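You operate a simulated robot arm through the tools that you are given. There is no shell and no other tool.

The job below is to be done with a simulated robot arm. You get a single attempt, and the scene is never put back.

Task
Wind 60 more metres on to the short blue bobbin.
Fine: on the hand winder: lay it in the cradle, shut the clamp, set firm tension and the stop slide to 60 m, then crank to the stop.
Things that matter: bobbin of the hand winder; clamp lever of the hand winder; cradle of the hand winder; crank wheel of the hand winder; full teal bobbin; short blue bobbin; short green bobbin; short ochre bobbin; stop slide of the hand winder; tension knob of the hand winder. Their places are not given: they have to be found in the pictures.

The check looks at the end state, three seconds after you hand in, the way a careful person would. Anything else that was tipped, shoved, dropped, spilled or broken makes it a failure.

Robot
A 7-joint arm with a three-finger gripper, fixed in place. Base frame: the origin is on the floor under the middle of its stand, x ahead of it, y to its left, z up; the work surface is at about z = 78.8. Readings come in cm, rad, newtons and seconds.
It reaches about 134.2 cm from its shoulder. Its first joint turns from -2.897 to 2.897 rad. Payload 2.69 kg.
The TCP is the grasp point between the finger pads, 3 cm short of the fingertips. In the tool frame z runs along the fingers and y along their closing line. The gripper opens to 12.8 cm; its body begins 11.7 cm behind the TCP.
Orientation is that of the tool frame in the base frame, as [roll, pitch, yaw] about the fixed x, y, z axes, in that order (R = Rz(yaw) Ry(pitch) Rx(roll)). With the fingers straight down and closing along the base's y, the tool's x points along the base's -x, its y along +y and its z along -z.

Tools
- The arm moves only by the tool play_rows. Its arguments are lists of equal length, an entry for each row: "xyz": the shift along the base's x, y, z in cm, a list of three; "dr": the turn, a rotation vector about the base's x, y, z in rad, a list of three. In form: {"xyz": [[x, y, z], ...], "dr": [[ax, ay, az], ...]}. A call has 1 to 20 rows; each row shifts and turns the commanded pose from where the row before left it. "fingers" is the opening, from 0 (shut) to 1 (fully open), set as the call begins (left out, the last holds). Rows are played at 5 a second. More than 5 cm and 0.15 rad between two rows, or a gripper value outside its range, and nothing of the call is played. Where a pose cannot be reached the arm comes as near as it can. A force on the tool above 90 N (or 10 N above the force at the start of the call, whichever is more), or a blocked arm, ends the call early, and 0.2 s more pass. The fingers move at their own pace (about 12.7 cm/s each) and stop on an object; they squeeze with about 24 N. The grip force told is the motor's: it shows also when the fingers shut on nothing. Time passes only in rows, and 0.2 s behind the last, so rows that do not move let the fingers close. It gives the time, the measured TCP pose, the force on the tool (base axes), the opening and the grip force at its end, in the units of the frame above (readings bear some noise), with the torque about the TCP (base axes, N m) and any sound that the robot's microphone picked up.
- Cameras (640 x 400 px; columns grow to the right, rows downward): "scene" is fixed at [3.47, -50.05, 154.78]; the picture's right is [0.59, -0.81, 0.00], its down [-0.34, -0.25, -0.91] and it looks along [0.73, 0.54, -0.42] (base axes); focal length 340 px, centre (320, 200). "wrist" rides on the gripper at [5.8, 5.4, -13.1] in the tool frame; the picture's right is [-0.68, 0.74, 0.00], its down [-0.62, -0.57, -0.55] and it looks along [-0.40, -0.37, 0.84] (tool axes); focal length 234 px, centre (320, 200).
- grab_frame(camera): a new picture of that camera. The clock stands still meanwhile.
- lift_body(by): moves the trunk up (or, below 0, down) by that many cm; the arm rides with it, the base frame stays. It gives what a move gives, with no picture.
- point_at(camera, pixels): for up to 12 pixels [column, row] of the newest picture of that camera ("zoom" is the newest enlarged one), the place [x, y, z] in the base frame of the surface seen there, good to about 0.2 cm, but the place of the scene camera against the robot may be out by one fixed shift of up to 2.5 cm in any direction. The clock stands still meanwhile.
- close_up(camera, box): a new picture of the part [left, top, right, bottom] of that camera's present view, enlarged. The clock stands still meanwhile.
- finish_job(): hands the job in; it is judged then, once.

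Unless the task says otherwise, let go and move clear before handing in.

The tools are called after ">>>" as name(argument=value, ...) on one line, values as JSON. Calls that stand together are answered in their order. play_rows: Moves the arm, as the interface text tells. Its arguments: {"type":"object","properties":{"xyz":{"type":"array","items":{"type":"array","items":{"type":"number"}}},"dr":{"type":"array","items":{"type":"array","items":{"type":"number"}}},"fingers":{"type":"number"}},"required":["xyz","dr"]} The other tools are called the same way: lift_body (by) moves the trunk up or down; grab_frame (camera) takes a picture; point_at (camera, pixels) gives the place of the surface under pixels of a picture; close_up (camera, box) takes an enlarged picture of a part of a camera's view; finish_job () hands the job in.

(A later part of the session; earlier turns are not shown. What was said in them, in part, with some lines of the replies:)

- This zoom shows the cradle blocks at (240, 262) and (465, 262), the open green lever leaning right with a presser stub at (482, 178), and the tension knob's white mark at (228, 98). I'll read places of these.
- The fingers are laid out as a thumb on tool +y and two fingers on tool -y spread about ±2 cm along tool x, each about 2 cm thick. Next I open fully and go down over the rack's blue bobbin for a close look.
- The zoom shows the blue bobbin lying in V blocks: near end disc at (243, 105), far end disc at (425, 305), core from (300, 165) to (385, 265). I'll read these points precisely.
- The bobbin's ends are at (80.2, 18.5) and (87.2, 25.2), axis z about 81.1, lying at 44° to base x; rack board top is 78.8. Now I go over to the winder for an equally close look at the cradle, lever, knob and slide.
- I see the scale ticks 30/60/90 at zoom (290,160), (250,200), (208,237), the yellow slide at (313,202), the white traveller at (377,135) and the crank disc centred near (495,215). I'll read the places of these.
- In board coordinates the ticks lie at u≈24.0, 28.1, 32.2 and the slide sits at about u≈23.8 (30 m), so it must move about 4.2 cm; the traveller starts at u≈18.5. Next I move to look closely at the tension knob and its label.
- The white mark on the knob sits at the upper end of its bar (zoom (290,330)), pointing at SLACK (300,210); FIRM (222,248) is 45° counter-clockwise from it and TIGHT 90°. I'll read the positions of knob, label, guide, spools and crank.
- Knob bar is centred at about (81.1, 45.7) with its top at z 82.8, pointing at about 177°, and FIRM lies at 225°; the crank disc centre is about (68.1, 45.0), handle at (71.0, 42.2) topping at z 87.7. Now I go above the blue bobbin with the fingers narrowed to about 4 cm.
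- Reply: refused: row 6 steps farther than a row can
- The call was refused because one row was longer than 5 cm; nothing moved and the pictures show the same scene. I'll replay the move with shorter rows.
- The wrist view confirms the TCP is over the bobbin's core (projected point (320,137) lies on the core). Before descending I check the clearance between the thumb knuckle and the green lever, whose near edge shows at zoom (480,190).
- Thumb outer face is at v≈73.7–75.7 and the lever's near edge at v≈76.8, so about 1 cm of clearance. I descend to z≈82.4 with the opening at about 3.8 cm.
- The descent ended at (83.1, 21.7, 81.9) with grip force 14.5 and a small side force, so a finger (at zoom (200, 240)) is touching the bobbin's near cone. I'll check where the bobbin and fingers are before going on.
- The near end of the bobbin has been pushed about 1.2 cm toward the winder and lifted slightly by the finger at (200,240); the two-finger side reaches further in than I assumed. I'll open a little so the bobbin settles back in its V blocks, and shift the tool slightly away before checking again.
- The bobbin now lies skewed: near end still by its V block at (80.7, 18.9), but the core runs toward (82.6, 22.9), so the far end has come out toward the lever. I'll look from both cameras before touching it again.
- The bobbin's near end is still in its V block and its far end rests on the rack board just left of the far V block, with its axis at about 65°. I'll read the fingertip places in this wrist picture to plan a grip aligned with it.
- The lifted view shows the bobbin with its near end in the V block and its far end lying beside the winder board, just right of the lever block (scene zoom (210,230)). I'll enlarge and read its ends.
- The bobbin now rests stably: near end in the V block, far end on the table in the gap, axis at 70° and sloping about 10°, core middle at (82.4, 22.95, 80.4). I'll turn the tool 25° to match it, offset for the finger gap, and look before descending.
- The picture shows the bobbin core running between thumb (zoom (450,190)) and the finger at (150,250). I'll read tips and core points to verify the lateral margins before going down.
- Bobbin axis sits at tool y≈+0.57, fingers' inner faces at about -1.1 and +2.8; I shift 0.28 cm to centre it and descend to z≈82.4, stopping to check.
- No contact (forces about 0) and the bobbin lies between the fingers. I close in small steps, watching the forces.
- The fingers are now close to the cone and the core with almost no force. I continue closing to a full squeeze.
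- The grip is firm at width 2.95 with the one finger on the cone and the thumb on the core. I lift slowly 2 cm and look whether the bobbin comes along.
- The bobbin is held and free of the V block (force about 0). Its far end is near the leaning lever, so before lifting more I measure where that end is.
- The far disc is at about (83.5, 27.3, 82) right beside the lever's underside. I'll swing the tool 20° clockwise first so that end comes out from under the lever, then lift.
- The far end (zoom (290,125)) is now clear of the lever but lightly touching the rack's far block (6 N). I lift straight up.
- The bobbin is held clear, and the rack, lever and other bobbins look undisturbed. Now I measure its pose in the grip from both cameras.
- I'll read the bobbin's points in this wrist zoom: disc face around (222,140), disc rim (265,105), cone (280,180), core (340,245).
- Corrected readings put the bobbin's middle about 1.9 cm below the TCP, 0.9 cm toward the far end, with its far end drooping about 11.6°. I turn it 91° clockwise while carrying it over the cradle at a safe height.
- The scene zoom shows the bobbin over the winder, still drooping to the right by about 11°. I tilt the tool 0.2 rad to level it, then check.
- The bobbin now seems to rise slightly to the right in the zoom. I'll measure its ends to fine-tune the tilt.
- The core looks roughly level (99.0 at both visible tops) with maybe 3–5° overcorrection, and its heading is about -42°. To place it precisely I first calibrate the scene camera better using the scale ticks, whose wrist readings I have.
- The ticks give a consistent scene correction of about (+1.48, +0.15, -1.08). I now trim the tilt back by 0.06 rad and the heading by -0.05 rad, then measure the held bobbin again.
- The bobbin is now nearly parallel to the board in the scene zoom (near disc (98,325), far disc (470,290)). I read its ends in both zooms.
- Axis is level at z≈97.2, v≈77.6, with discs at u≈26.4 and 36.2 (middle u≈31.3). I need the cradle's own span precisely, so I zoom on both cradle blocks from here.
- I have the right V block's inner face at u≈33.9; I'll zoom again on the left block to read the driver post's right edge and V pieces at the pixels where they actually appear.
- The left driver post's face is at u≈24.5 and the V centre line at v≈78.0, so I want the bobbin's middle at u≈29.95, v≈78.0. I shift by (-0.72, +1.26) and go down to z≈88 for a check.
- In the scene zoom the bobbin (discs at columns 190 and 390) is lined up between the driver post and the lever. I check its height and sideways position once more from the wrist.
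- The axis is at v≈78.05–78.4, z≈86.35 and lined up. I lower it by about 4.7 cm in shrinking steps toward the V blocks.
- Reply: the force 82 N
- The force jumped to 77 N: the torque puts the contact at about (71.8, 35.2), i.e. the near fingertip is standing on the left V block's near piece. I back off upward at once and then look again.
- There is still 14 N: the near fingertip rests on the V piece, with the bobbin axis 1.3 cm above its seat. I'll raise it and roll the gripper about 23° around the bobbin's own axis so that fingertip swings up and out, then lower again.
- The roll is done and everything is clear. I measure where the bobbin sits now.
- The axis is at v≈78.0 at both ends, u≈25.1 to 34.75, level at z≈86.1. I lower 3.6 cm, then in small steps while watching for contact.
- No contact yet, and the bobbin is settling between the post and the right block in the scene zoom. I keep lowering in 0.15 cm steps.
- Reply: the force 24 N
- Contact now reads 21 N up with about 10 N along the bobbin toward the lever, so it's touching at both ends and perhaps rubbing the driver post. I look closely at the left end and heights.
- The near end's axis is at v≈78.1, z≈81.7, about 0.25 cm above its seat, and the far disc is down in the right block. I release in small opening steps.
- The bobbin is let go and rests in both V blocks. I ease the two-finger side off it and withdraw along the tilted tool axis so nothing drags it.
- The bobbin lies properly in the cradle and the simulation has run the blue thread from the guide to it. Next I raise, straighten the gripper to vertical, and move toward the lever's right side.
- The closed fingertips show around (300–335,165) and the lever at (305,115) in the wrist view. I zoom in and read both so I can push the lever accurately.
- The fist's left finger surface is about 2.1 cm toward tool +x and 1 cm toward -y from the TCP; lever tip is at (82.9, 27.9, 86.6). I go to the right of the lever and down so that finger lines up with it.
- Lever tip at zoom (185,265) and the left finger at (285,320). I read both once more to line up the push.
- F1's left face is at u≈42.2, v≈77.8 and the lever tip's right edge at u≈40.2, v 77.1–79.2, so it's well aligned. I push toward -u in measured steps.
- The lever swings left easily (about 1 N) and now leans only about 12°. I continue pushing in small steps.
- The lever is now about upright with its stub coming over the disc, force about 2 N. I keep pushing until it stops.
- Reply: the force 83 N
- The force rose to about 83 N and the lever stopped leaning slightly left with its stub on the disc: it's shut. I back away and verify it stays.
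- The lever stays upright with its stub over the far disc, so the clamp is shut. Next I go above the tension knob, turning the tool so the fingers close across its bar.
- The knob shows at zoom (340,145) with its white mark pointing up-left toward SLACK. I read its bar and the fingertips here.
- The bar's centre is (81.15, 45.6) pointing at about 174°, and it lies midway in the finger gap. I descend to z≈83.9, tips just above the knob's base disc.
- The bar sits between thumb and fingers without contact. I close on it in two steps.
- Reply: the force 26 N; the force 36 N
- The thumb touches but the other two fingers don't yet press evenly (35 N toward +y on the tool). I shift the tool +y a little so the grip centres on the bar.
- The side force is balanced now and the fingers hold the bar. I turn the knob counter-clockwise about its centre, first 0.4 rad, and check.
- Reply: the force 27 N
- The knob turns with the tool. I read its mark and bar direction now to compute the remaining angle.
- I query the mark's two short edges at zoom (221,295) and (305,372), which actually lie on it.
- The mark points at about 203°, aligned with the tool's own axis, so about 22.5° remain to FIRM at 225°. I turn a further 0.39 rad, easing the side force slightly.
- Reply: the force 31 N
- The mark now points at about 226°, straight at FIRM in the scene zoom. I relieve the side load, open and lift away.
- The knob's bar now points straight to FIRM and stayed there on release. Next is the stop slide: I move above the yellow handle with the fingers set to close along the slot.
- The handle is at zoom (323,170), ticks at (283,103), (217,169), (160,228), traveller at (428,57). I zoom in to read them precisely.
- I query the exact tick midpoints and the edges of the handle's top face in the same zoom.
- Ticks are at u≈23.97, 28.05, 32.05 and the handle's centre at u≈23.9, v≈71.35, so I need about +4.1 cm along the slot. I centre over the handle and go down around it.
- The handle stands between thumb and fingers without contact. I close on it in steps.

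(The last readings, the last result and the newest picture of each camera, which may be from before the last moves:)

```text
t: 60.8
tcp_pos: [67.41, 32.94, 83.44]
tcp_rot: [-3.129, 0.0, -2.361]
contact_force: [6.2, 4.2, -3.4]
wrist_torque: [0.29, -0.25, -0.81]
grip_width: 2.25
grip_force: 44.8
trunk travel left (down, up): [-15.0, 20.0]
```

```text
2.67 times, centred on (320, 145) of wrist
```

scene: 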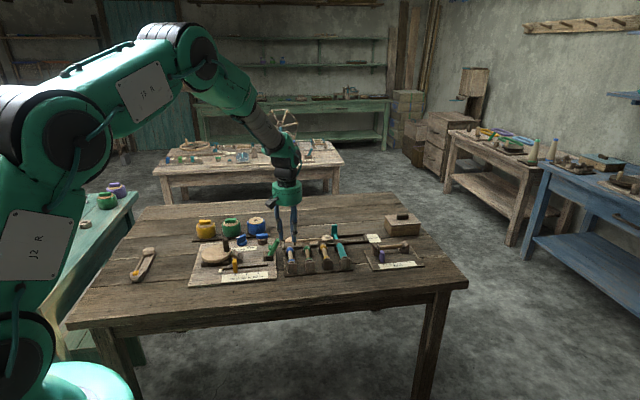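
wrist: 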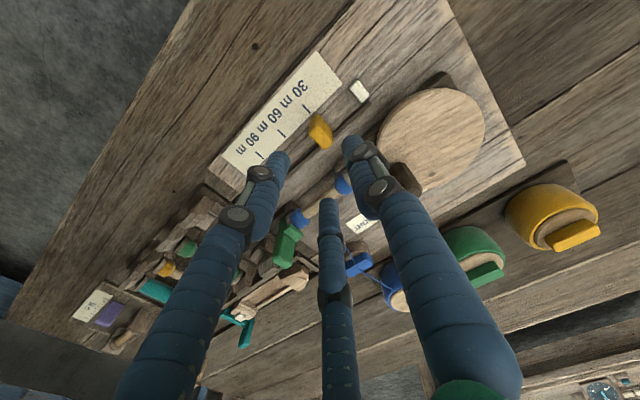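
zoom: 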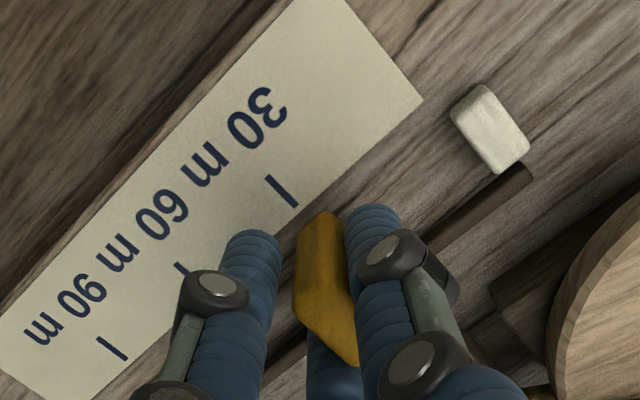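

The handle is held (width 2.25). I slide it along +u, first 2 cm, watching the force.

>>> play_rows(xyz=[[0.354, -0.354, 0], [0.354, -0.354, 0], [0.354, -0.354, 0], [0.354, -0.354, 0], [0, 0, 0]], dr=[[0, 0, 0], [0, 0, 0], [0, 0, 0], [0, 0, 0], [0, 0, 0]])

>>> play_rows(xyz=[[0.354, -0.354, 0], [0.354, -0.354, 0], [0.354, -0.354, 0], [0.354, -0.354, 0], [0, 0, 0]], dr=[[0, 0, 0], [0, 0, 0], [0, 0, 0], [0, 0, 0], [0, 0, 0]])

>>> close_up(camera="wrist", box=[230, 70, 410, 220])

>>> close_up(camera="scene", box=[205, 235, 275, 290])

```text
t: 62.0
tcp_pos: [68.87, 31.56, 83.29]
tcp_rot: [-3.129, 0.0, -2.363]
contact_force: [6.8, 7.8, 3.0]
wrist_torque: [0.29, -0.08, -0.97]
grip_width: 2.24
grip_force: 45.3
trunk travel left (down, up): [-15.0, 20.0]
```

```text
t: 63.2
tcp_pos: [70.32, 30.19, 83.36]
tcp_rot: [-3.129, -0.001, -2.362]
contact_force: [10.0, 7.4, 3.2]
wrist_torque: [0.27, -0.21, -1.01]
grip_width: 2.27
grip_force: 44.9
trunk travel left (down, up): [-15.0, 20.0]
```

```text
2.67 times, centred on (320, 145) of wrist
```

zoom: 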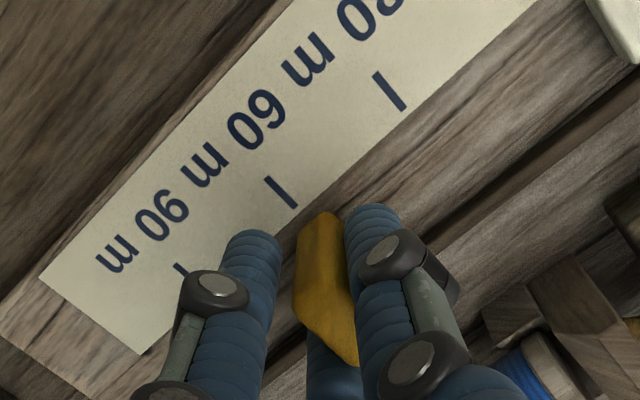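

```text
7.27 times, centred on (240, 262) of scene
```

zoom: 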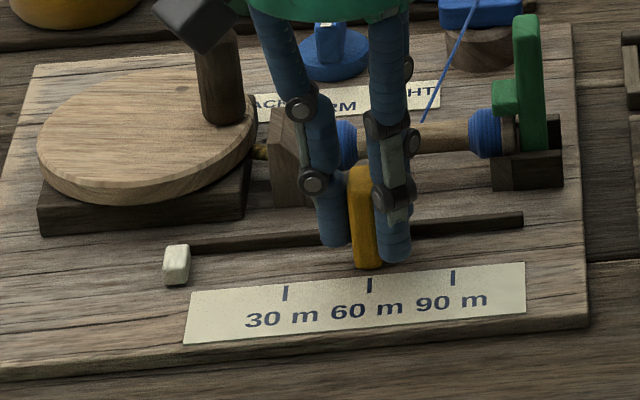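

The handle now has the same position relative to the 60 tick (zoom (281,192)) as it had to the 30 tick before. I verify with points before letting go.

>>> close_up(camera="wrist", box=[290, 120, 370, 200])

>>> close_up(camera="scene", box=[235, 250, 275, 285])

>>> point_at(camera="zoom", pixels=[[325, 305], [200, 320], [460, 290], [320, 240], [335, 255], [305, 270]])

```text
5.00 times, centred on (330, 160) of wrist
```

zoom: 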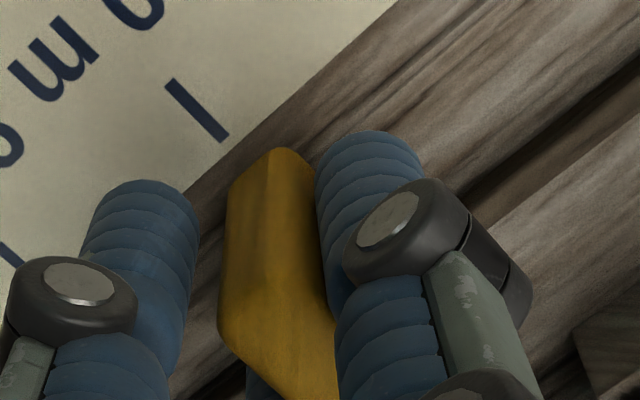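

```text
11.43 times, centred on (255, 268) of scene
```

zoom: 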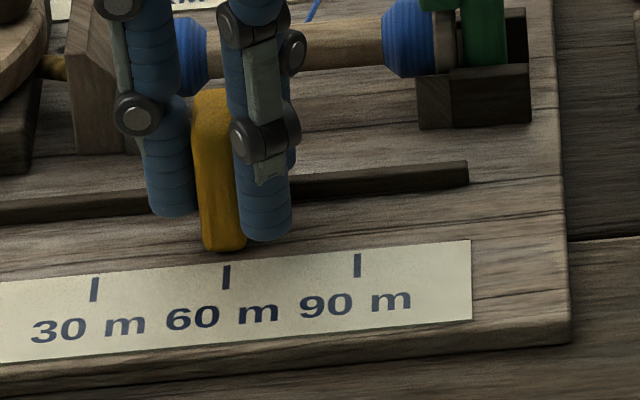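

```text
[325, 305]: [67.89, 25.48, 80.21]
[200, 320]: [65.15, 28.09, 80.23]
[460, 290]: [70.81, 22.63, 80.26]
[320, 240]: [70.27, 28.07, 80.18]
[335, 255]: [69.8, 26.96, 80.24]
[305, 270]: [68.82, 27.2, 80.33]
```

I read the handle's lower front face and the tick marks in this scene zoom to compare their positions along the slot.

>>> point_at(camera="zoom", pixels=[[224, 235], [208, 235], [240, 240], [226, 277], [94, 289], [358, 265], [205, 130], [215, 110], [224, 246]])

>>> close_up(camera="wrist", box=[290, 120, 370, 200])

>>> point_at(camera="zoom", pixels=[[270, 160], [235, 220], [300, 200], [265, 280], [197, 110], [228, 330], [250, 350], [265, 220]])

```text
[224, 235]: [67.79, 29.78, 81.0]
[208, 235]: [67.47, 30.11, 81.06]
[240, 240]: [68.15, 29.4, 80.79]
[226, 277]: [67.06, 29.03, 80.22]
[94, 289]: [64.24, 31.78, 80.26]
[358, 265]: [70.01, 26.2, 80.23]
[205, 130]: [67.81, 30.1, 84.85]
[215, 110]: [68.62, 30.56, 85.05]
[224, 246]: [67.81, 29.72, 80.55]
```

```text
5.00 times, centred on (330, 160) of wrist
```

zoom: 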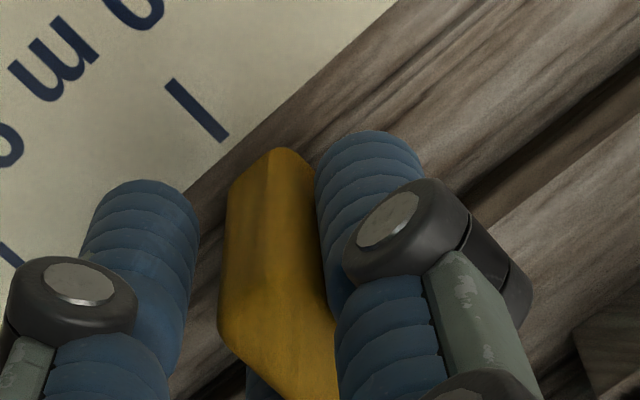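

```text
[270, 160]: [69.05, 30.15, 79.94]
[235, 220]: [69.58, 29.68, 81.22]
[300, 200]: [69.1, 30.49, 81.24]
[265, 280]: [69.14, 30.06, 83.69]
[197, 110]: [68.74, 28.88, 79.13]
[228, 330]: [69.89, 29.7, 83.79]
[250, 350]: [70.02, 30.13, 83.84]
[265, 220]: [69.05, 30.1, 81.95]
```

In the scene frame the handle's centre is at u=26.88–26.91 and the 60 tick at u=26.89, so it's exactly on 60 m. I open and lift away.

>>> play_rows(xyz=[[0, 0, 0], [0, 0, 0], [0, 0, 0]], dr=[[0, 0, 0], [0, 0, 0], [0, 0, 0]], fingers=0.33)

>>> play_rows(xyz=[[0, 0, 1.5], [0, 0, 3], [0, 0, 4], [0, 0, 4], [0, 0, 0]], dr=[[0, 0, 0], [0, 0, 0], [0, 0, 0], [0, 0, 0], [0, 0, 0]])

>>> close_up(camera="scene", box=[205, 215, 285, 290])

>>> grab_frame(camera="wrist")

```text
t: 64.0
tcp_pos: [70.3, 30.18, 83.34]
tcp_rot: [-3.131, -0.002, -2.362]
contact_force: [0.2, -0.5, 0.0]
wrist_torque: [0.01, -0.01, 0.02]
grip_width: 4.23
grip_force: 0.0
trunk travel left (down, up): [-15.0, 20.0]
```

```text
t: 65.2
tcp_pos: [70.22, 30.34, 96.06]
tcp_rot: [-3.129, -0.001, -2.361]
contact_force: [0.2, -0.2, 0.8]
wrist_torque: [-0.01, -0.04, -0.04]
grip_width: 4.22
grip_force: 0.1
trunk travel left (down, up): [-15.0, 20.0]
```

```text
5.33 times, centred on (245, 252) of scene
```

zoom: 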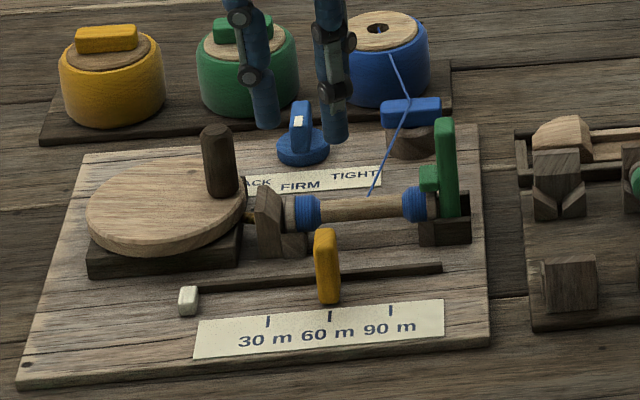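

```text
taken
```

wrist: 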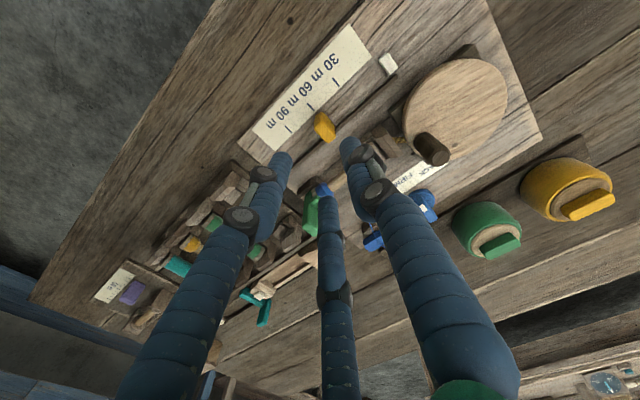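

The slide stands at the 60 m tick; white traveller at zoom (188,300) is at zero. Next I look at the crank closely to find its centre and handle.

>>> play_rows(xyz=[[-2.55, 3.42, 0.75], [-2.55, 3.42, 0.75], [-2.55, 3.42, 0.75], [-2.55, 3.42, 0.75], [0, 0, 0]], dr=[[0, 0, 0], [0, 0, 0], [0, 0, 0], [0, 0, 0], [0, 0, 0]], fingers=0.6)

>>> close_up(camera="wrist", box=[240, 90, 400, 210])

>>> point_at(camera="zoom", pixels=[[100, 100], [320, 200], [320, 60], [250, 150], [400, 150], [320, 260], [280, 220], [200, 200]])

```text
t: 66.4
tcp_pos: [60.04, 43.96, 98.95]
tcp_rot: [-3.13, -0.002, -2.361]
contact_force: [-0.6, 0.6, 0.5]
wrist_torque: [-0.02, -0.05, -0.04]
grip_width: 7.68
grip_force: 0.1
trunk travel left (down, up): [-15.0, 20.0]
```

```text
3.33 times, centred on (320, 150) of wrist
```

zoom: 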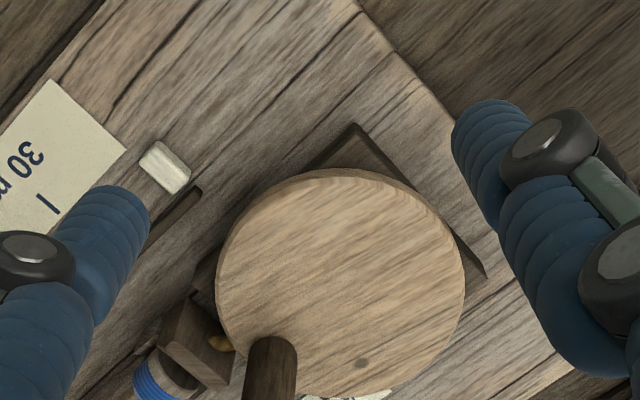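

```text
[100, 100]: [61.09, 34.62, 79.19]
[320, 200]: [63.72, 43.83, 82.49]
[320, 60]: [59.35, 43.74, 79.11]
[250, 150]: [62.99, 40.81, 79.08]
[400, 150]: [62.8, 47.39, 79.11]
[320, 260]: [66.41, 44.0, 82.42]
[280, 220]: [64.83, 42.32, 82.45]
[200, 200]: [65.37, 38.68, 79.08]
```

The disc spans zoom columns 215–465; the handle is at the lower edge. I zoom lower to see the handle's top and read the disc's rim.

>>> close_up(camera="wrist", box=[240, 130, 400, 250])

>>> point_at(camera="zoom", pixels=[[220, 150], [460, 150], [335, 42], [345, 262], [240, 90], [440, 90], [430, 225], [268, 290], [255, 285], [285, 285], [270, 215], [362, 228]])

```text
3.33 times, centred on (320, 190) of wrist
```

zoom: 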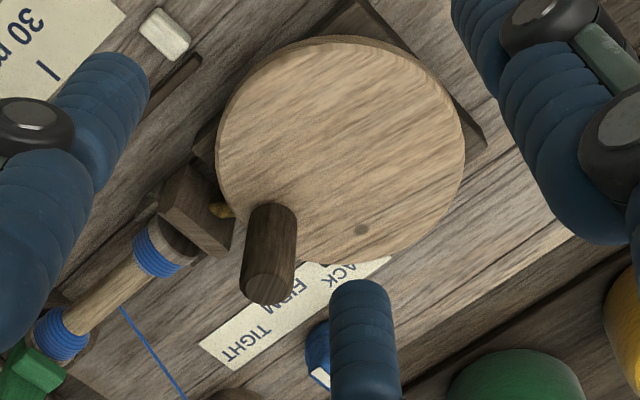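

```text
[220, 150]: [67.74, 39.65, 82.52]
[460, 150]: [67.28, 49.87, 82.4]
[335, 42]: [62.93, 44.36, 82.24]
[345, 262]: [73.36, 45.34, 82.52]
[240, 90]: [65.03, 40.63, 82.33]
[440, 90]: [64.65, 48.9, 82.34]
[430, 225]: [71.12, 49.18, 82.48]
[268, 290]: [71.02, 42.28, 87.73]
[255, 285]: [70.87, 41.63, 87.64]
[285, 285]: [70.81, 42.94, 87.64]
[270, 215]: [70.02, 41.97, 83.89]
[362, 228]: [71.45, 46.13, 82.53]
```

Fitting the rim gives the crank centre at about (68.12, 44.85) with the handle at (71.0, 42.28), radius about 3.86 cm; a dark knot at (71.45, 46.13) will show rotation. I go above the handle with the opening at about 4.2 cm.

>>> play_rows(xyz=[[3.7, -0.74, 0], [3.7, -0.74, 0], [3.66, -0.73, -2], [0, 0, -3], [0, 0, 0]], dr=[[0, 0, 0], [0, 0, 0], [0, 0, 0], [0, 0, 0], [0, 0, 0]], fingers=0.34)

>>> close_up(camera="wrist", box=[230, 70, 410, 220])

>>> point_at(camera="zoom", pixels=[[330, 215], [300, 160], [320, 240], [205, 230], [400, 180], [340, 350], [340, 200], [310, 200]])

```text
t: 67.6
tcp_pos: [71.09, 41.67, 93.84]
tcp_rot: [-3.131, -0.001, -2.362]
contact_force: [-0.1, 0.2, 0.3]
wrist_torque: [0.0, 0.05, 0.0]
grip_width: 4.37
grip_force: 0.0
trunk travel left (down, up): [-15.0, 20.0]
```

```text
2.67 times, centred on (320, 145) of wrist
```

zoom: 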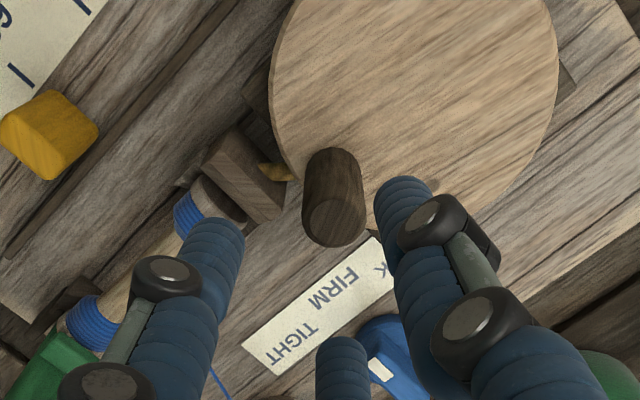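

```text
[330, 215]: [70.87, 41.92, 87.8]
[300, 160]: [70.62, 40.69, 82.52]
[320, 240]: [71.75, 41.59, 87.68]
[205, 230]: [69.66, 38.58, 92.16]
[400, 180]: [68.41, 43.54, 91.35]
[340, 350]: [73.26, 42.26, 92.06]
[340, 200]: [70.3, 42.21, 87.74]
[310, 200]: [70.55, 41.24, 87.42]
```

The handle's top is centred at about (71.0, 42.05), almost in the middle of the gap. I shift slightly and lower to z≈86.7, keeping the tips above the disc and the driver post.

>>> play_rows(xyz=[[0.12, -0.12, -2], [0, 0, -2], [0, 0, -2], [0, 0, -1.1], [0, 0, 0]], dr=[[0, 0, 0], [0, 0, 0], [0, 0, 0], [0, 0, 0], [0, 0, 0]])

>>> close_up(camera="wrist", box=[230, 70, 410, 220])

>>> close_up(camera="scene", box=[205, 215, 275, 275])

```text
t: 68.8
tcp_pos: [71.24, 41.63, 86.88]
tcp_rot: [-3.129, -0.002, -2.361]
contact_force: [0.2, 0.0, -0.3]
wrist_torque: [0.03, -0.02, 0.01]
grip_width: 4.35
grip_force: 0.0
trunk travel left (down, up): [-15.0, 20.0]
```

```text
2.67 times, centred on (320, 145) of wrist
```

zoom: 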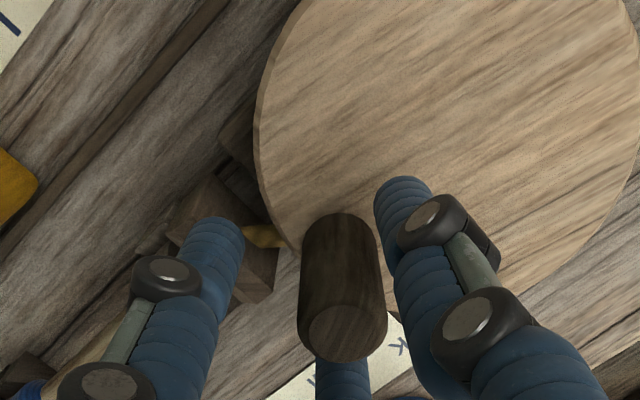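

```text
6.67 times, centred on (240, 245) of scene
```

zoom: 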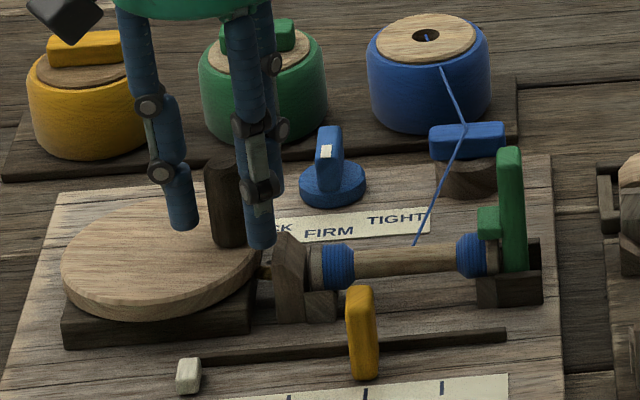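

The handle is between the fingers. I close gradually to get a light hold.

>>> play_rows(xyz=[[0, 0, 0], [0, 0, 0]], dr=[[0, 0, 0], [0, 0, 0]], fingers=0.26)

>>> play_rows(xyz=[[0, 0, 0], [0, 0, 0]], dr=[[0, 0, 0], [0, 0, 0]], fingers=0.22)

>>> play_rows(xyz=[[0, 0, 0], [0, 0, 0]], dr=[[0, 0, 0], [0, 0, 0]], fingers=0.19)

>>> close_up(camera="wrist", box=[230, 70, 410, 220])

```text
t: 69.4
tcp_pos: [71.19, 41.56, 86.69]
tcp_rot: [-3.131, -0.003, -2.363]
contact_force: [0.0, 0.4, -0.3]
wrist_torque: [0.01, -0.01, 0.01]
grip_width: 3.3
grip_force: 0.1
trunk travel left (down, up): [-15.0, 20.0]
```

```text
t: 70.0
tcp_pos: [71.34, 41.48, 86.7]
tcp_rot: [-3.13, -0.002, -2.362]
contact_force: [-4.2, 4.2, -0.9]
wrist_torque: [0.12, 0.14, 0.05]
grip_width: 3.15
grip_force: 2.7
trunk travel left (down, up): [-15.0, 20.0]
```

```text
t: 70.6
tcp_pos: [71.26, 41.58, 86.84]
tcp_rot: [-3.129, -0.002, -2.361]
contact_force: [-8.0, 6.4, -0.1]
wrist_torque: [0.19, 0.24, 0.03]
grip_width: 3.09
grip_force: 4.7
trunk travel left (down, up): [-15.0, 20.0]
```

```text
2.67 times, centred on (320, 145) of wrist
```

zoom: 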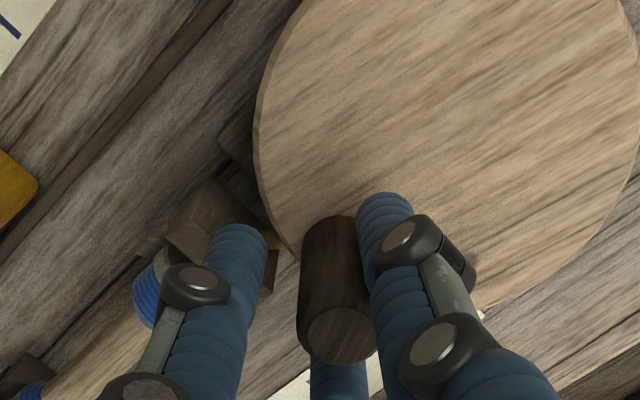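

The thumb alone touches (10 N), so I shift 0.2 cm to centre the handle and close a bit more.

>>> play_rows(xyz=[[-0.14, 0.14, 0], [0, 0, 0]], dr=[[0, 0, 0], [0, 0, 0]], fingers=0.18)

>>> play_rows(xyz=[[0, 0, 0], [0, 0, 0]], dr=[[0, 0, 0], [0, 0, 0]], fingers=0.14)

>>> close_up(camera="wrist", box=[230, 70, 410, 220])

```text
t: 71.2
tcp_pos: [71.07, 41.69, 86.74]
tcp_rot: [-3.129, -0.001, -2.362]
contact_force: [-5.0, 4.1, -1.0]
wrist_torque: [0.16, 0.15, 0.03]
grip_width: 2.77
grip_force: 4.2
trunk travel left (down, up): [-15.0, 20.0]
```

```text
t: 71.8
tcp_pos: [71.0, 41.63, 86.7]
tcp_rot: [-3.13, -0.002, -2.362]
contact_force: [-8.9, 8.1, -0.7]
wrist_torque: [0.24, 0.22, 0.03]
grip_width: 2.67
grip_force: 6.1
trunk travel left (down, up): [-15.0, 20.0]
```

```text
2.67 times, centred on (320, 145) of wrist
```

zoom: 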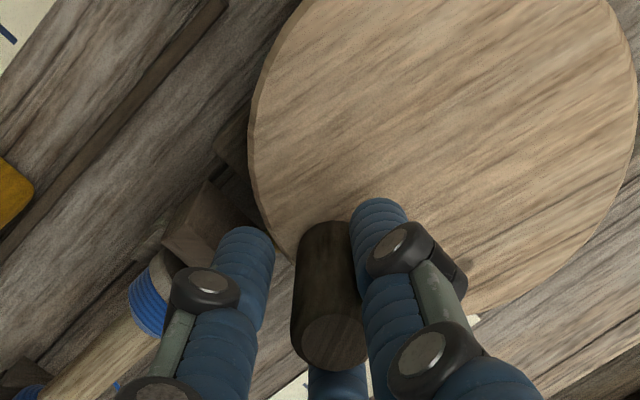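

The handle sits between the two fingers in their gap while the thumb bears on it, so it'll be held as a three-point cage once closed further. I continue closing while shifting toward the thumb side.

>>> play_rows(xyz=[[-0.14, 0.14, 0], [0, 0, 0]], dr=[[0, 0, 0], [0, 0, 0]], fingers=0.12)

>>> play_rows(xyz=[[-0.14, 0.14, 0], [0, 0, 0]], dr=[[0, 0, 0], [0, 0, 0]], fingers=0.08)

>>> close_up(camera="wrist", box=[230, 70, 410, 220])

```text
t: 72.4
tcp_pos: [71.02, 41.94, 86.64]
tcp_rot: [-3.127, -0.002, -2.363]
contact_force: [-6.1, 4.7, -2.6]
wrist_torque: [0.09, 0.2, 0.01]
grip_width: 2.29
grip_force: 44.8
trunk travel left (down, up): [-15.0, 20.0]
```

```text
t: 73.0
tcp_pos: [70.84, 41.9, 86.76]
tcp_rot: [-3.129, -0.002, -2.361]
contact_force: [12.9, -14.3, -4.9]
wrist_torque: [-0.63, -0.28, -0.07]
grip_width: 2.27
grip_force: 45.1
trunk travel left (down, up): [-15.0, 20.0]
```

```text
2.67 times, centred on (320, 145) of wrist
```

zoom: 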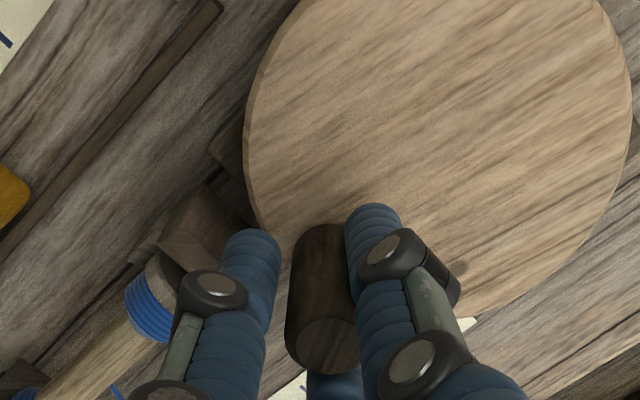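

The handle is firmly held (width 2.27). I try cranking clockwise (seen from above) by 40° around the centre, then check the force and the white traveller.

>>> play_rows(xyz=[[-0.44, -0.53, 0], [-0.585, -0.364, 0], [-0.639, -0.257, 0], [-0.674, -0.142, 0], [0, 0, 0]], dr=[[0, 0, 0], [0, 0, 0], [0, 0, 0], [0, 0, 0], [0, 0, 0]])

>>> close_up(camera="scene", box=[205, 215, 275, 275])

>>> close_up(camera="wrist", box=[230, 70, 410, 220])

```text
t: 74.2
tcp_pos: [68.46, 40.88, 86.75]
tcp_rot: [-3.131, 0.0, -2.36]
contact_force: [-1.4, 14.8, -5.9]
wrist_torque: [0.08, -0.02, 0.02]
grip_width: 2.07
grip_force: 45.3
trunk travel left (down, up): [-15.0, 20.0]
```

```text
6.67 times, centred on (240, 245) of scene
```

zoom: 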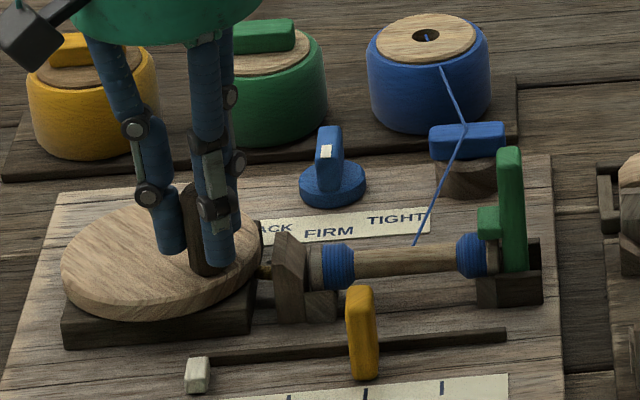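

```text
2.67 times, centred on (320, 145) of wrist
```

zoom: 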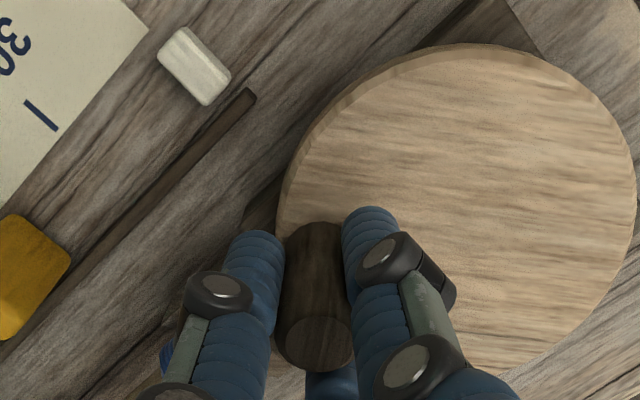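

Clockwise works: the white traveller advanced from zoom (188,376) to (197,374), roughly 0.36 cm for 40°, so about 2.5 turns are needed. I continue clockwise by another 90°.

>>> play_rows(xyz=[[-1.032, 0.01, 0], [-0.993, 0.278, 0], [-0.887, 0.525, 0], [-0.722, 0.736, 0], [-0.506, 0.899, 0], [-0.256, 0.998, 0], [0, 0, 0]], dr=[[0, 0, 0], [0, 0, 0], [0, 0, 0], [0, 0, 0], [0, 0, 0], [0, 0, 0], [0, 0, 0]])

>>> close_up(camera="scene", box=[205, 215, 275, 275])

>>> close_up(camera="wrist", box=[230, 70, 410, 220])

```text
t: 75.8
tcp_pos: [64.3, 44.07, 86.7]
tcp_rot: [-3.13, 0.0, -2.361]
contact_force: [24.8, 3.0, 0.4]
wrist_torque: [-0.14, -0.67, 0.02]
grip_width: 2.02
grip_force: 45.0
trunk travel left (down, up): [-15.0, 20.0]
```

```text
6.67 times, centred on (240, 245) of scene
```

zoom: 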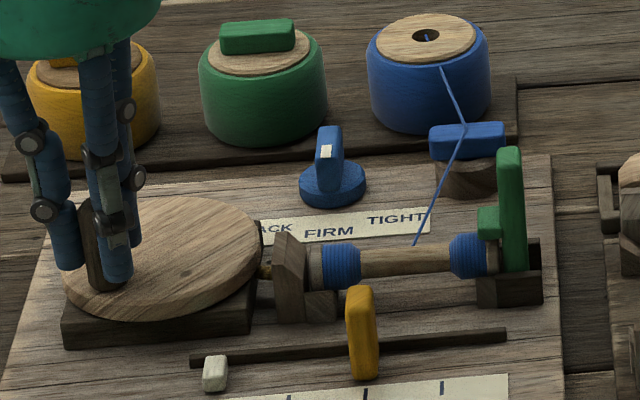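

```text
2.67 times, centred on (320, 145) of wrist
```

zoom: 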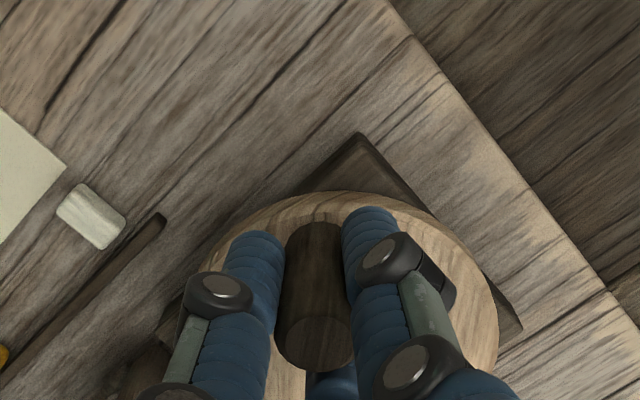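

The crank follows (traveller now at zoom (215,373), blue thread growing on the bobbin); the 25 N inward pull says my radius is about 0.2 cm too large. I correct it and continue 150°.

>>> play_rows(xyz=[[0.2, 0.98, 0], [0.264, 0.943, 0], [0.499, 0.843, 0], [0.699, 0.686, 0], [0.854, 0.481, 0], [0.948, 0.243, 0], [0.98, -0.01, 0], [0.943, -0.264, 0], [0.843, -0.499, 0], [0.686, -0.699, 0], [0, 0, 0]], dr=[[0, 0, 0], [0, 0, 0], [0, 0, 0], [0, 0, 0], [0, 0, 0], [0, 0, 0], [0, 0, 0], [0, 0, 0], [0, 0, 0], [0, 0, 0], [0, 0, 0]])

>>> close_up(camera="scene", box=[205, 215, 275, 275])

>>> close_up(camera="wrist", box=[230, 70, 410, 220])

```text
t: 78.2
tcp_pos: [71.48, 47.08, 86.72]
tcp_rot: [-3.129, 0.005, -2.361]
contact_force: [52.3, 33.8, -11.6]
wrist_torque: [0.1, -1.29, -0.01]
grip_width: 2.08
grip_force: 45.1
trunk travel left (down, up): [-15.0, 20.0]
```

```text
6.67 times, centred on (240, 245) of scene
```

zoom: 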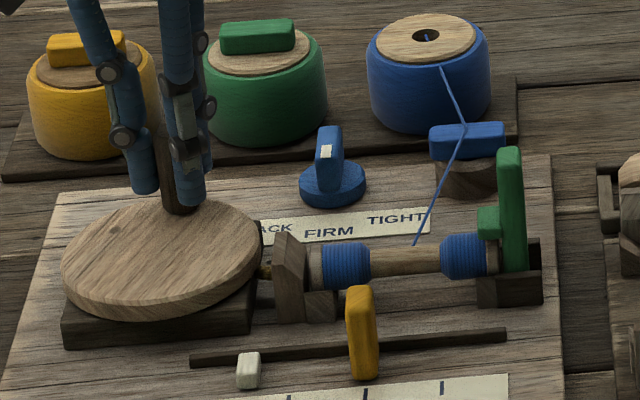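

```text
2.67 times, centred on (320, 145) of wrist
```

zoom: 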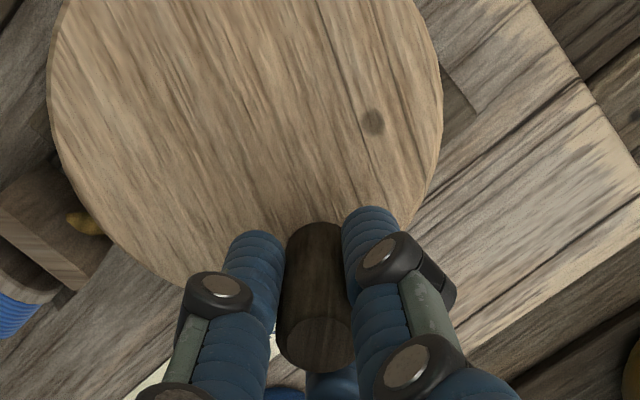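

Everything follows (traveller at zoom (248,370)); fitting the measured TCP points gives a circle centred (68.20, 44.85) with radius 3.98, so I use that. I crank another 180° clockwise.

>>> play_rows(xyz=[[0.93, -0.65, 0], [0.21, -1.018, 0], [-0.059, -1.037, 0], [-0.327, -0.986, 0], [-0.57, -0.869, 0], [-0.776, -0.691, 0], [-0.928, -0.467, 0], [-1.018, -0.21, 0], [-1.037, 0.059, 0], [-0.986, 0.327, 0], [-0.869, 0.57, 0], [-0.691, 0.776, 0], [0, 0, 0]], dr=[[0, 0, 0], [0, 0, 0], [0, 0, 0], [0, 0, 0], [0, 0, 0], [0, 0, 0], [0, 0, 0], [0, 0, 0], [0, 0, 0], [0, 0, 0], [0, 0, 0], [0, 0, 0], [0, 0, 0]])

>>> close_up(camera="scene", box=[205, 215, 275, 275])

```text
t: 81.0
tcp_pos: [64.81, 42.65, 86.8]
tcp_rot: [-3.129, -0.001, -2.362]
contact_force: [9.1, 6.6, 1.4]
wrist_torque: [0.26, -0.48, -0.03]
grip_width: 2.03
grip_force: 45.1
trunk travel left (down, up): [-15.0, 20.0]
```

```text
6.67 times, centred on (240, 245) of scene
```

zoom: 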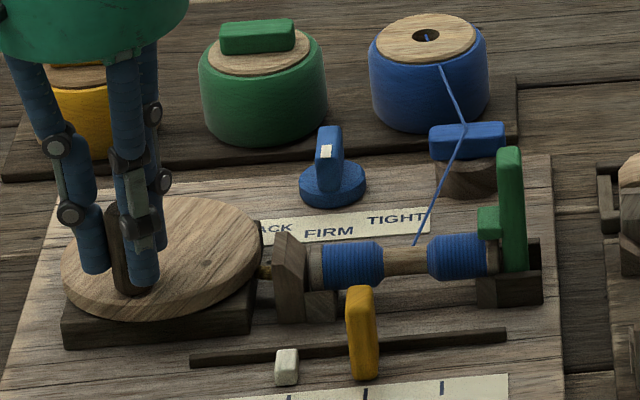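

The force is down to about 11 N and the traveller is at zoom (287,367), bobbin filling nicely. I continue 150° more.

>>> play_rows(xyz=[[-0.467, 0.928, 0], [-0.21, 1.018, 0], [0.059, 1.037, 0], [0.327, 0.986, 0], [0.57, 0.869, 0], [0.776, 0.691, 0], [0.928, 0.467, 0], [1.018, 0.21, 0], [1.037, -0.059, 0], [0.986, -0.327, 0], [0, 0, 0]], dr=[[0, 0, 0], [0, 0, 0], [0, 0, 0], [0, 0, 0], [0, 0, 0], [0, 0, 0], [0, 0, 0], [0, 0, 0], [0, 0, 0], [0, 0, 0], [0, 0, 0]])

>>> close_up(camera="scene", box=[205, 215, 275, 275])

```text
t: 83.4
tcp_pos: [70.12, 48.49, 86.71]
tcp_rot: [-3.129, -0.001, -2.362]
contact_force: [3.9, 6.3, 0.2]
wrist_torque: [0.22, -0.04, 0.01]
grip_width: 2.03
grip_force: 45.5
trunk travel left (down, up): [-15.0, 20.0]
```

```text
6.67 times, centred on (240, 245) of scene
```

zoom: 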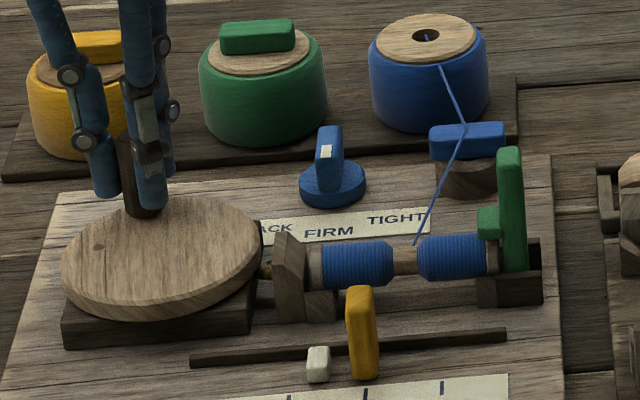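

Traveller's right edge is at zoom 330 and the slide's left face at about 348, so roughly 90° remain. I go 45° and check.

>>> play_rows(xyz=[[0.869, -0.57, 0], [0.691, -0.776, 0], [0.467, -0.928, 0], [0, 0, 0]], dr=[[0, 0, 0], [0, 0, 0], [0, 0, 0], [0, 0, 0]])

>>> close_up(camera="scene", box=[225, 235, 275, 275])

```text
t: 84.4
tcp_pos: [71.91, 46.15, 86.73]
tcp_rot: [-3.13, -0.003, -2.362]
contact_force: [7.2, 2.2, 3.5]
wrist_torque: [0.02, -0.15, 0.02]
grip_width: 2.05
grip_force: 44.4
trunk travel left (down, up): [-15.0, 20.0]
```

```text
10.00 times, centred on (250, 255) of scene
```

zoom: 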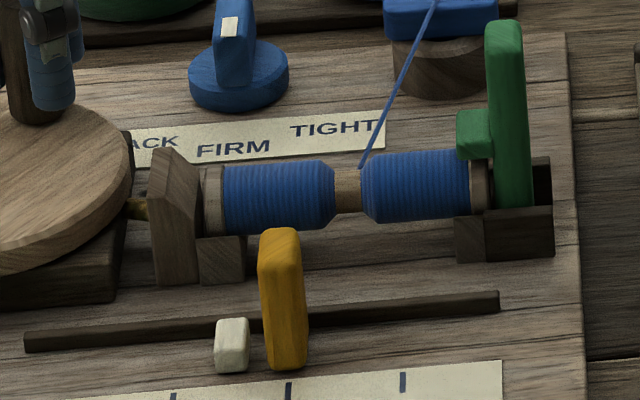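

Only about 16 px (0.4 cm, some 50°) are left between the traveller (250) and slide (266). I crank 30° more, then creep.

>>> play_rows(xyz=[[0.21, -1.018, 0], [-0.059, -1.037, 0], [0, 0, 0]], dr=[[0, 0, 0], [0, 0, 0], [0, 0, 0]])

>>> close_up(camera="scene", box=[225, 235, 275, 275])

```text
t: 85.2
tcp_pos: [72.13, 44.17, 86.76]
tcp_rot: [-3.131, -0.001, -2.361]
contact_force: [9.5, -2.2, 4.3]
wrist_torque: [-0.01, -0.27, -0.04]
grip_width: 2.05
grip_force: 44.8
trunk travel left (down, up): [-15.0, 20.0]
```

```text
10.00 times, centred on (250, 255) of scene
```

zoom: 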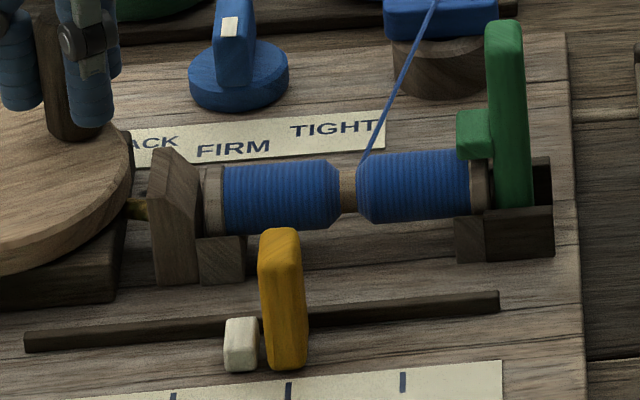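

About 7 px (roughly 22°) remain. I creep by 15° in two small rows and check the force.

>>> play_rows(xyz=[[-0.131, -0.504, 0], [-0.196, -0.482, 0], [0, 0, 0]], dr=[[0, 0, 0], [0, 0, 0], [0, 0, 0]])

>>> close_up(camera="scene", box=[225, 235, 275, 275])

```text
t: 86.0
tcp_pos: [71.7, 43.1, 86.71]
tcp_rot: [-3.133, -0.002, -2.36]
contact_force: [7.4, -4.3, 2.7]
wrist_torque: [-0.18, -0.11, 0.02]
grip_width: 2.06
grip_force: 45.3
trunk travel left (down, up): [-15.0, 20.0]
```

```text
10.00 times, centred on (250, 255) of scene
```

zoom: 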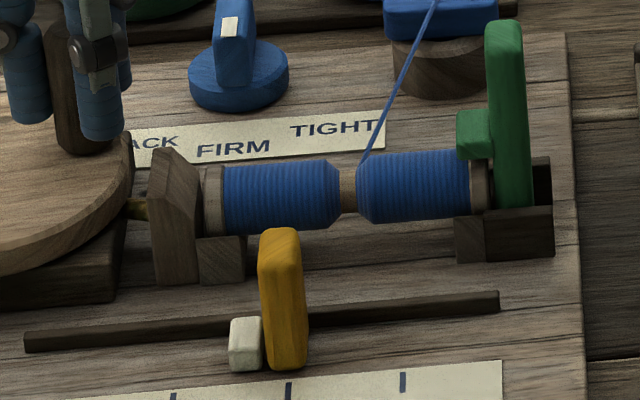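

The traveller (right edge 263) is about to touch the slide. I creep on 7.5° at a time, watching for the stop.

>>> play_rows(xyz=[[-0.256, -0.453, 0], [0, 0, 0]], dr=[[0, 0, 0], [0, 0, 0]])

>>> play_rows(xyz=[[-0.157, -0.208, 0], [0, 0, 0]], dr=[[0, 0, 0], [0, 0, 0]])

>>> close_up(camera="scene", box=[225, 235, 275, 275])

```text
t: 86.6
tcp_pos: [71.5, 42.6, 86.73]
tcp_rot: [-3.131, -0.001, -2.361]
contact_force: [6.9, -5.1, 3.3]
wrist_torque: [-0.2, -0.08, -0.04]
grip_width: 2.04
grip_force: 45.1
trunk travel left (down, up): [-15.0, 20.0]
```

```text
t: 87.2
tcp_pos: [71.25, 42.48, 86.71]
tcp_rot: [-3.13, -0.002, -2.362]
contact_force: [6.2, -3.3, -0.8]
wrist_torque: [-0.11, -0.16, -0.03]
grip_width: 2.05
grip_force: 45.1
trunk travel left (down, up): [-15.0, 20.0]
```

```text
10.00 times, centred on (250, 255) of scene
```

zoom: 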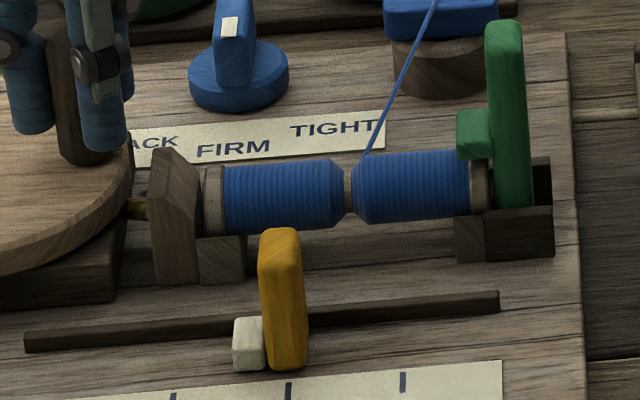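

The traveller is now against or just at the slide, still no force rise. I creep further in small steps.

>>> play_rows(xyz=[[-0.168, -0.2, 0], [0, 0, 0]], dr=[[0, 0, 0], [0, 0, 0]])

>>> play_rows(xyz=[[-0.173, -0.195, 0], [0, 0, 0]], dr=[[0, 0, 0], [0, 0, 0]])

>>> close_up(camera="scene", box=[235, 245, 265, 275])

```text
t: 87.8
tcp_pos: [71.38, 42.35, 86.82]
tcp_rot: [-3.131, 0.0, -2.361]
contact_force: [13.3, 9.3, -9.6]
wrist_torque: [0.52, -0.61, 0.04]
grip_width: 2.04
grip_force: 45.1
trunk travel left (down, up): [-15.0, 20.0]
```

```text
t: 88.4
tcp_pos: [71.31, 42.35, 86.74]
tcp_rot: [-3.131, 0.001, -2.363]
contact_force: [27.0, 28.1, -14.6]
wrist_torque: [1.05, -0.92, 0.03]
grip_width: 2.01
grip_force: 45.4
trunk travel left (down, up): [-15.0, 20.0]
```

```text
13.33 times, centred on (250, 260) of scene
```

zoom: 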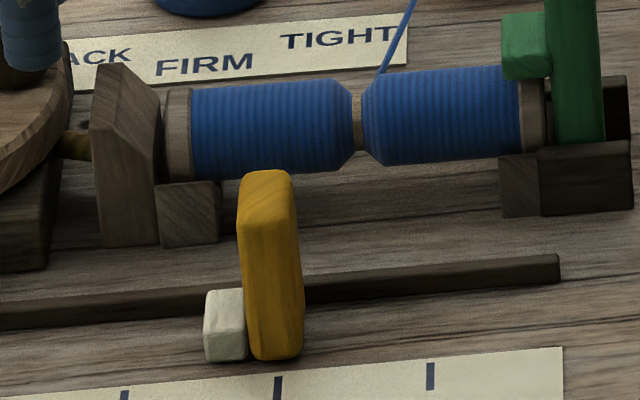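

The crank is blocked now: the TCP no longer advances and the force rose to about 40 N against the motion, with the traveller resting against the slide at 60 m. I ease the load slightly and open the fingers.

>>> play_rows(xyz=[[0.13, 0.15, 0], [0, 0, 0]], dr=[[0, 0, 0], [0, 0, 0]])

>>> play_rows(xyz=[[0, 0, 0], [0, 0, 0], [0, 0, 0]], dr=[[0, 0, 0], [0, 0, 0], [0, 0, 0]], fingers=0.34)

>>> close_up(camera="wrist", box=[230, 70, 410, 220])

>>> close_up(camera="scene", box=[205, 215, 275, 275])

```text
t: 89.0
tcp_pos: [71.37, 42.32, 86.8]
tcp_rot: [-3.129, -0.002, -2.361]
contact_force: [21.7, 25.4, -4.6]
wrist_torque: [0.67, -0.52, 0.05]
grip_width: 2.05
grip_force: 45.3
trunk travel left (down, up): [-15.0, 20.0]
```

```text
t: 89.8
tcp_pos: [71.08, 42.11, 86.68]
tcp_rot: [-3.129, -0.001, -2.361]
contact_force: [-0.2, 0.2, -0.3]
wrist_torque: [0.01, 0.02, -0.01]
grip_width: 4.32
grip_force: 0.1
trunk travel left (down, up): [-15.0, 20.0]
```

```text
2.67 times, centred on (320, 145) of wrist
```

zoom: 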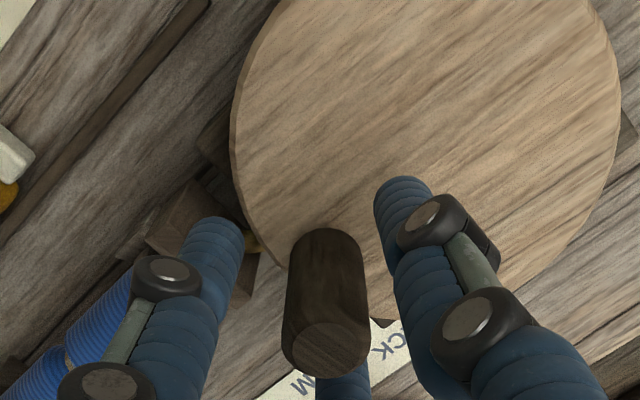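

```text
6.67 times, centred on (240, 245) of scene
```

zoom: 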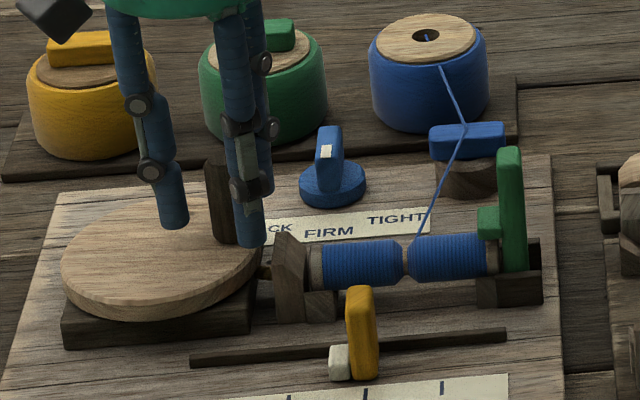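

The fingers are open and free, the traveller sits against the slide, and the crank has made two full turns. I lift clear and move the arm away for a final inspection.

>>> play_rows(xyz=[[0, 0, 1], [0, 0, 2], [0, 0, 4], [0, 0, 4], [-3, 0, 3], [-4, 0, 1], [-4, 0, 0], [0, 0, 0]], dr=[[0, 0, 0], [0, 0, 0], [0, 0, 0], [0, 0, 0], [0, 0, 0], [0, 0, 0], [0, 0, 0], [0, 0, 0]])

>>> grab_frame(camera="scene")

>>> close_up(camera="scene", box=[205, 220, 285, 290])

>>> close_up(camera="scene", box=[270, 205, 430, 295])

>>> grab_frame(camera="wrist")

```text
t: 91.6
tcp_pos: [60.07, 42.26, 101.95]
tcp_rot: [-3.13, -0.001, -2.36]
contact_force: [-0.8, 0.9, 0.4]
wrist_torque: [0.01, -0.02, -0.01]
grip_width: 4.35
grip_force: 0.2
trunk travel left (down, up): [-15.0, 20.0]
```

```text
taken
```

scene: 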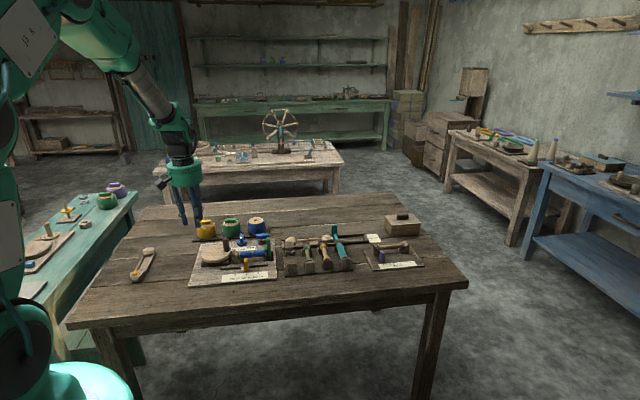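

```text
5.71 times, centred on (245, 255) of scene
```

zoom: 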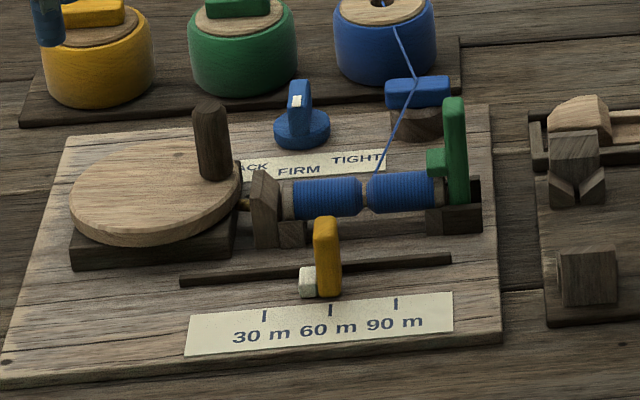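

```text
4.00 times, centred on (350, 250) of scene
```

zoom: 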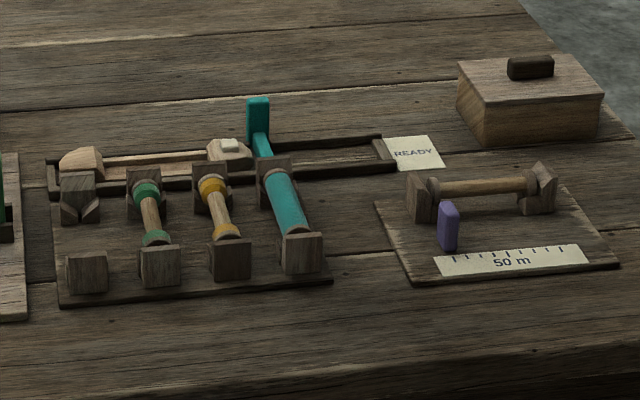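

```text
taken
```

wrist: 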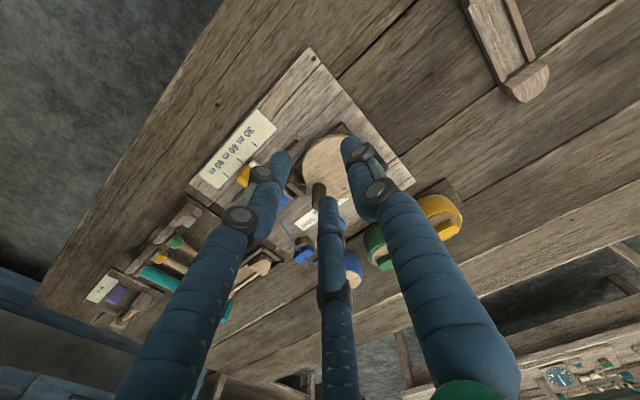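

The final pictures show the blue bobbin filled in the cradle and the clamp lever shut. The knob is on FIRM, the slide is on the 60 m tick with the traveller against it, and the other bobbins and spools look undisturbed. The arm is clear, so I hand in.

>>> finish_job()

```text
The job is handed in.
```

I wound 60 m onto the short blue bobbin and handed the job in. I don't have the check's verdict.

- **Bobbin:** it is in the winder's cradle with the clamp lever shut. I left it there because the task did not ask for it to go back to the rack.
- **Settings:** the tension knob points at FIRM and the stop slide is on the 60 m tick.
- **Winding:** I cranked clockwise for two turns, until the crank would go no further. By then the white traveller on the slot rested against the slide.

**Slips along the way:**
- My first grip knocked the far end of the blue bobbin out of its rack holder, so I had to pick it up again from there.
- While lowering it, a fingertip pressed on a cradle block at about 77 N. I backed off and came in at a tilt.
- I pushed the clamp lever against its stop at about 83 N.

In the final pictures nothing else on the table looks moved or damaged, including the green and ochre bobbins, the full teal bobbin and the spools. The gripper is open and the arm is clear of the winder.
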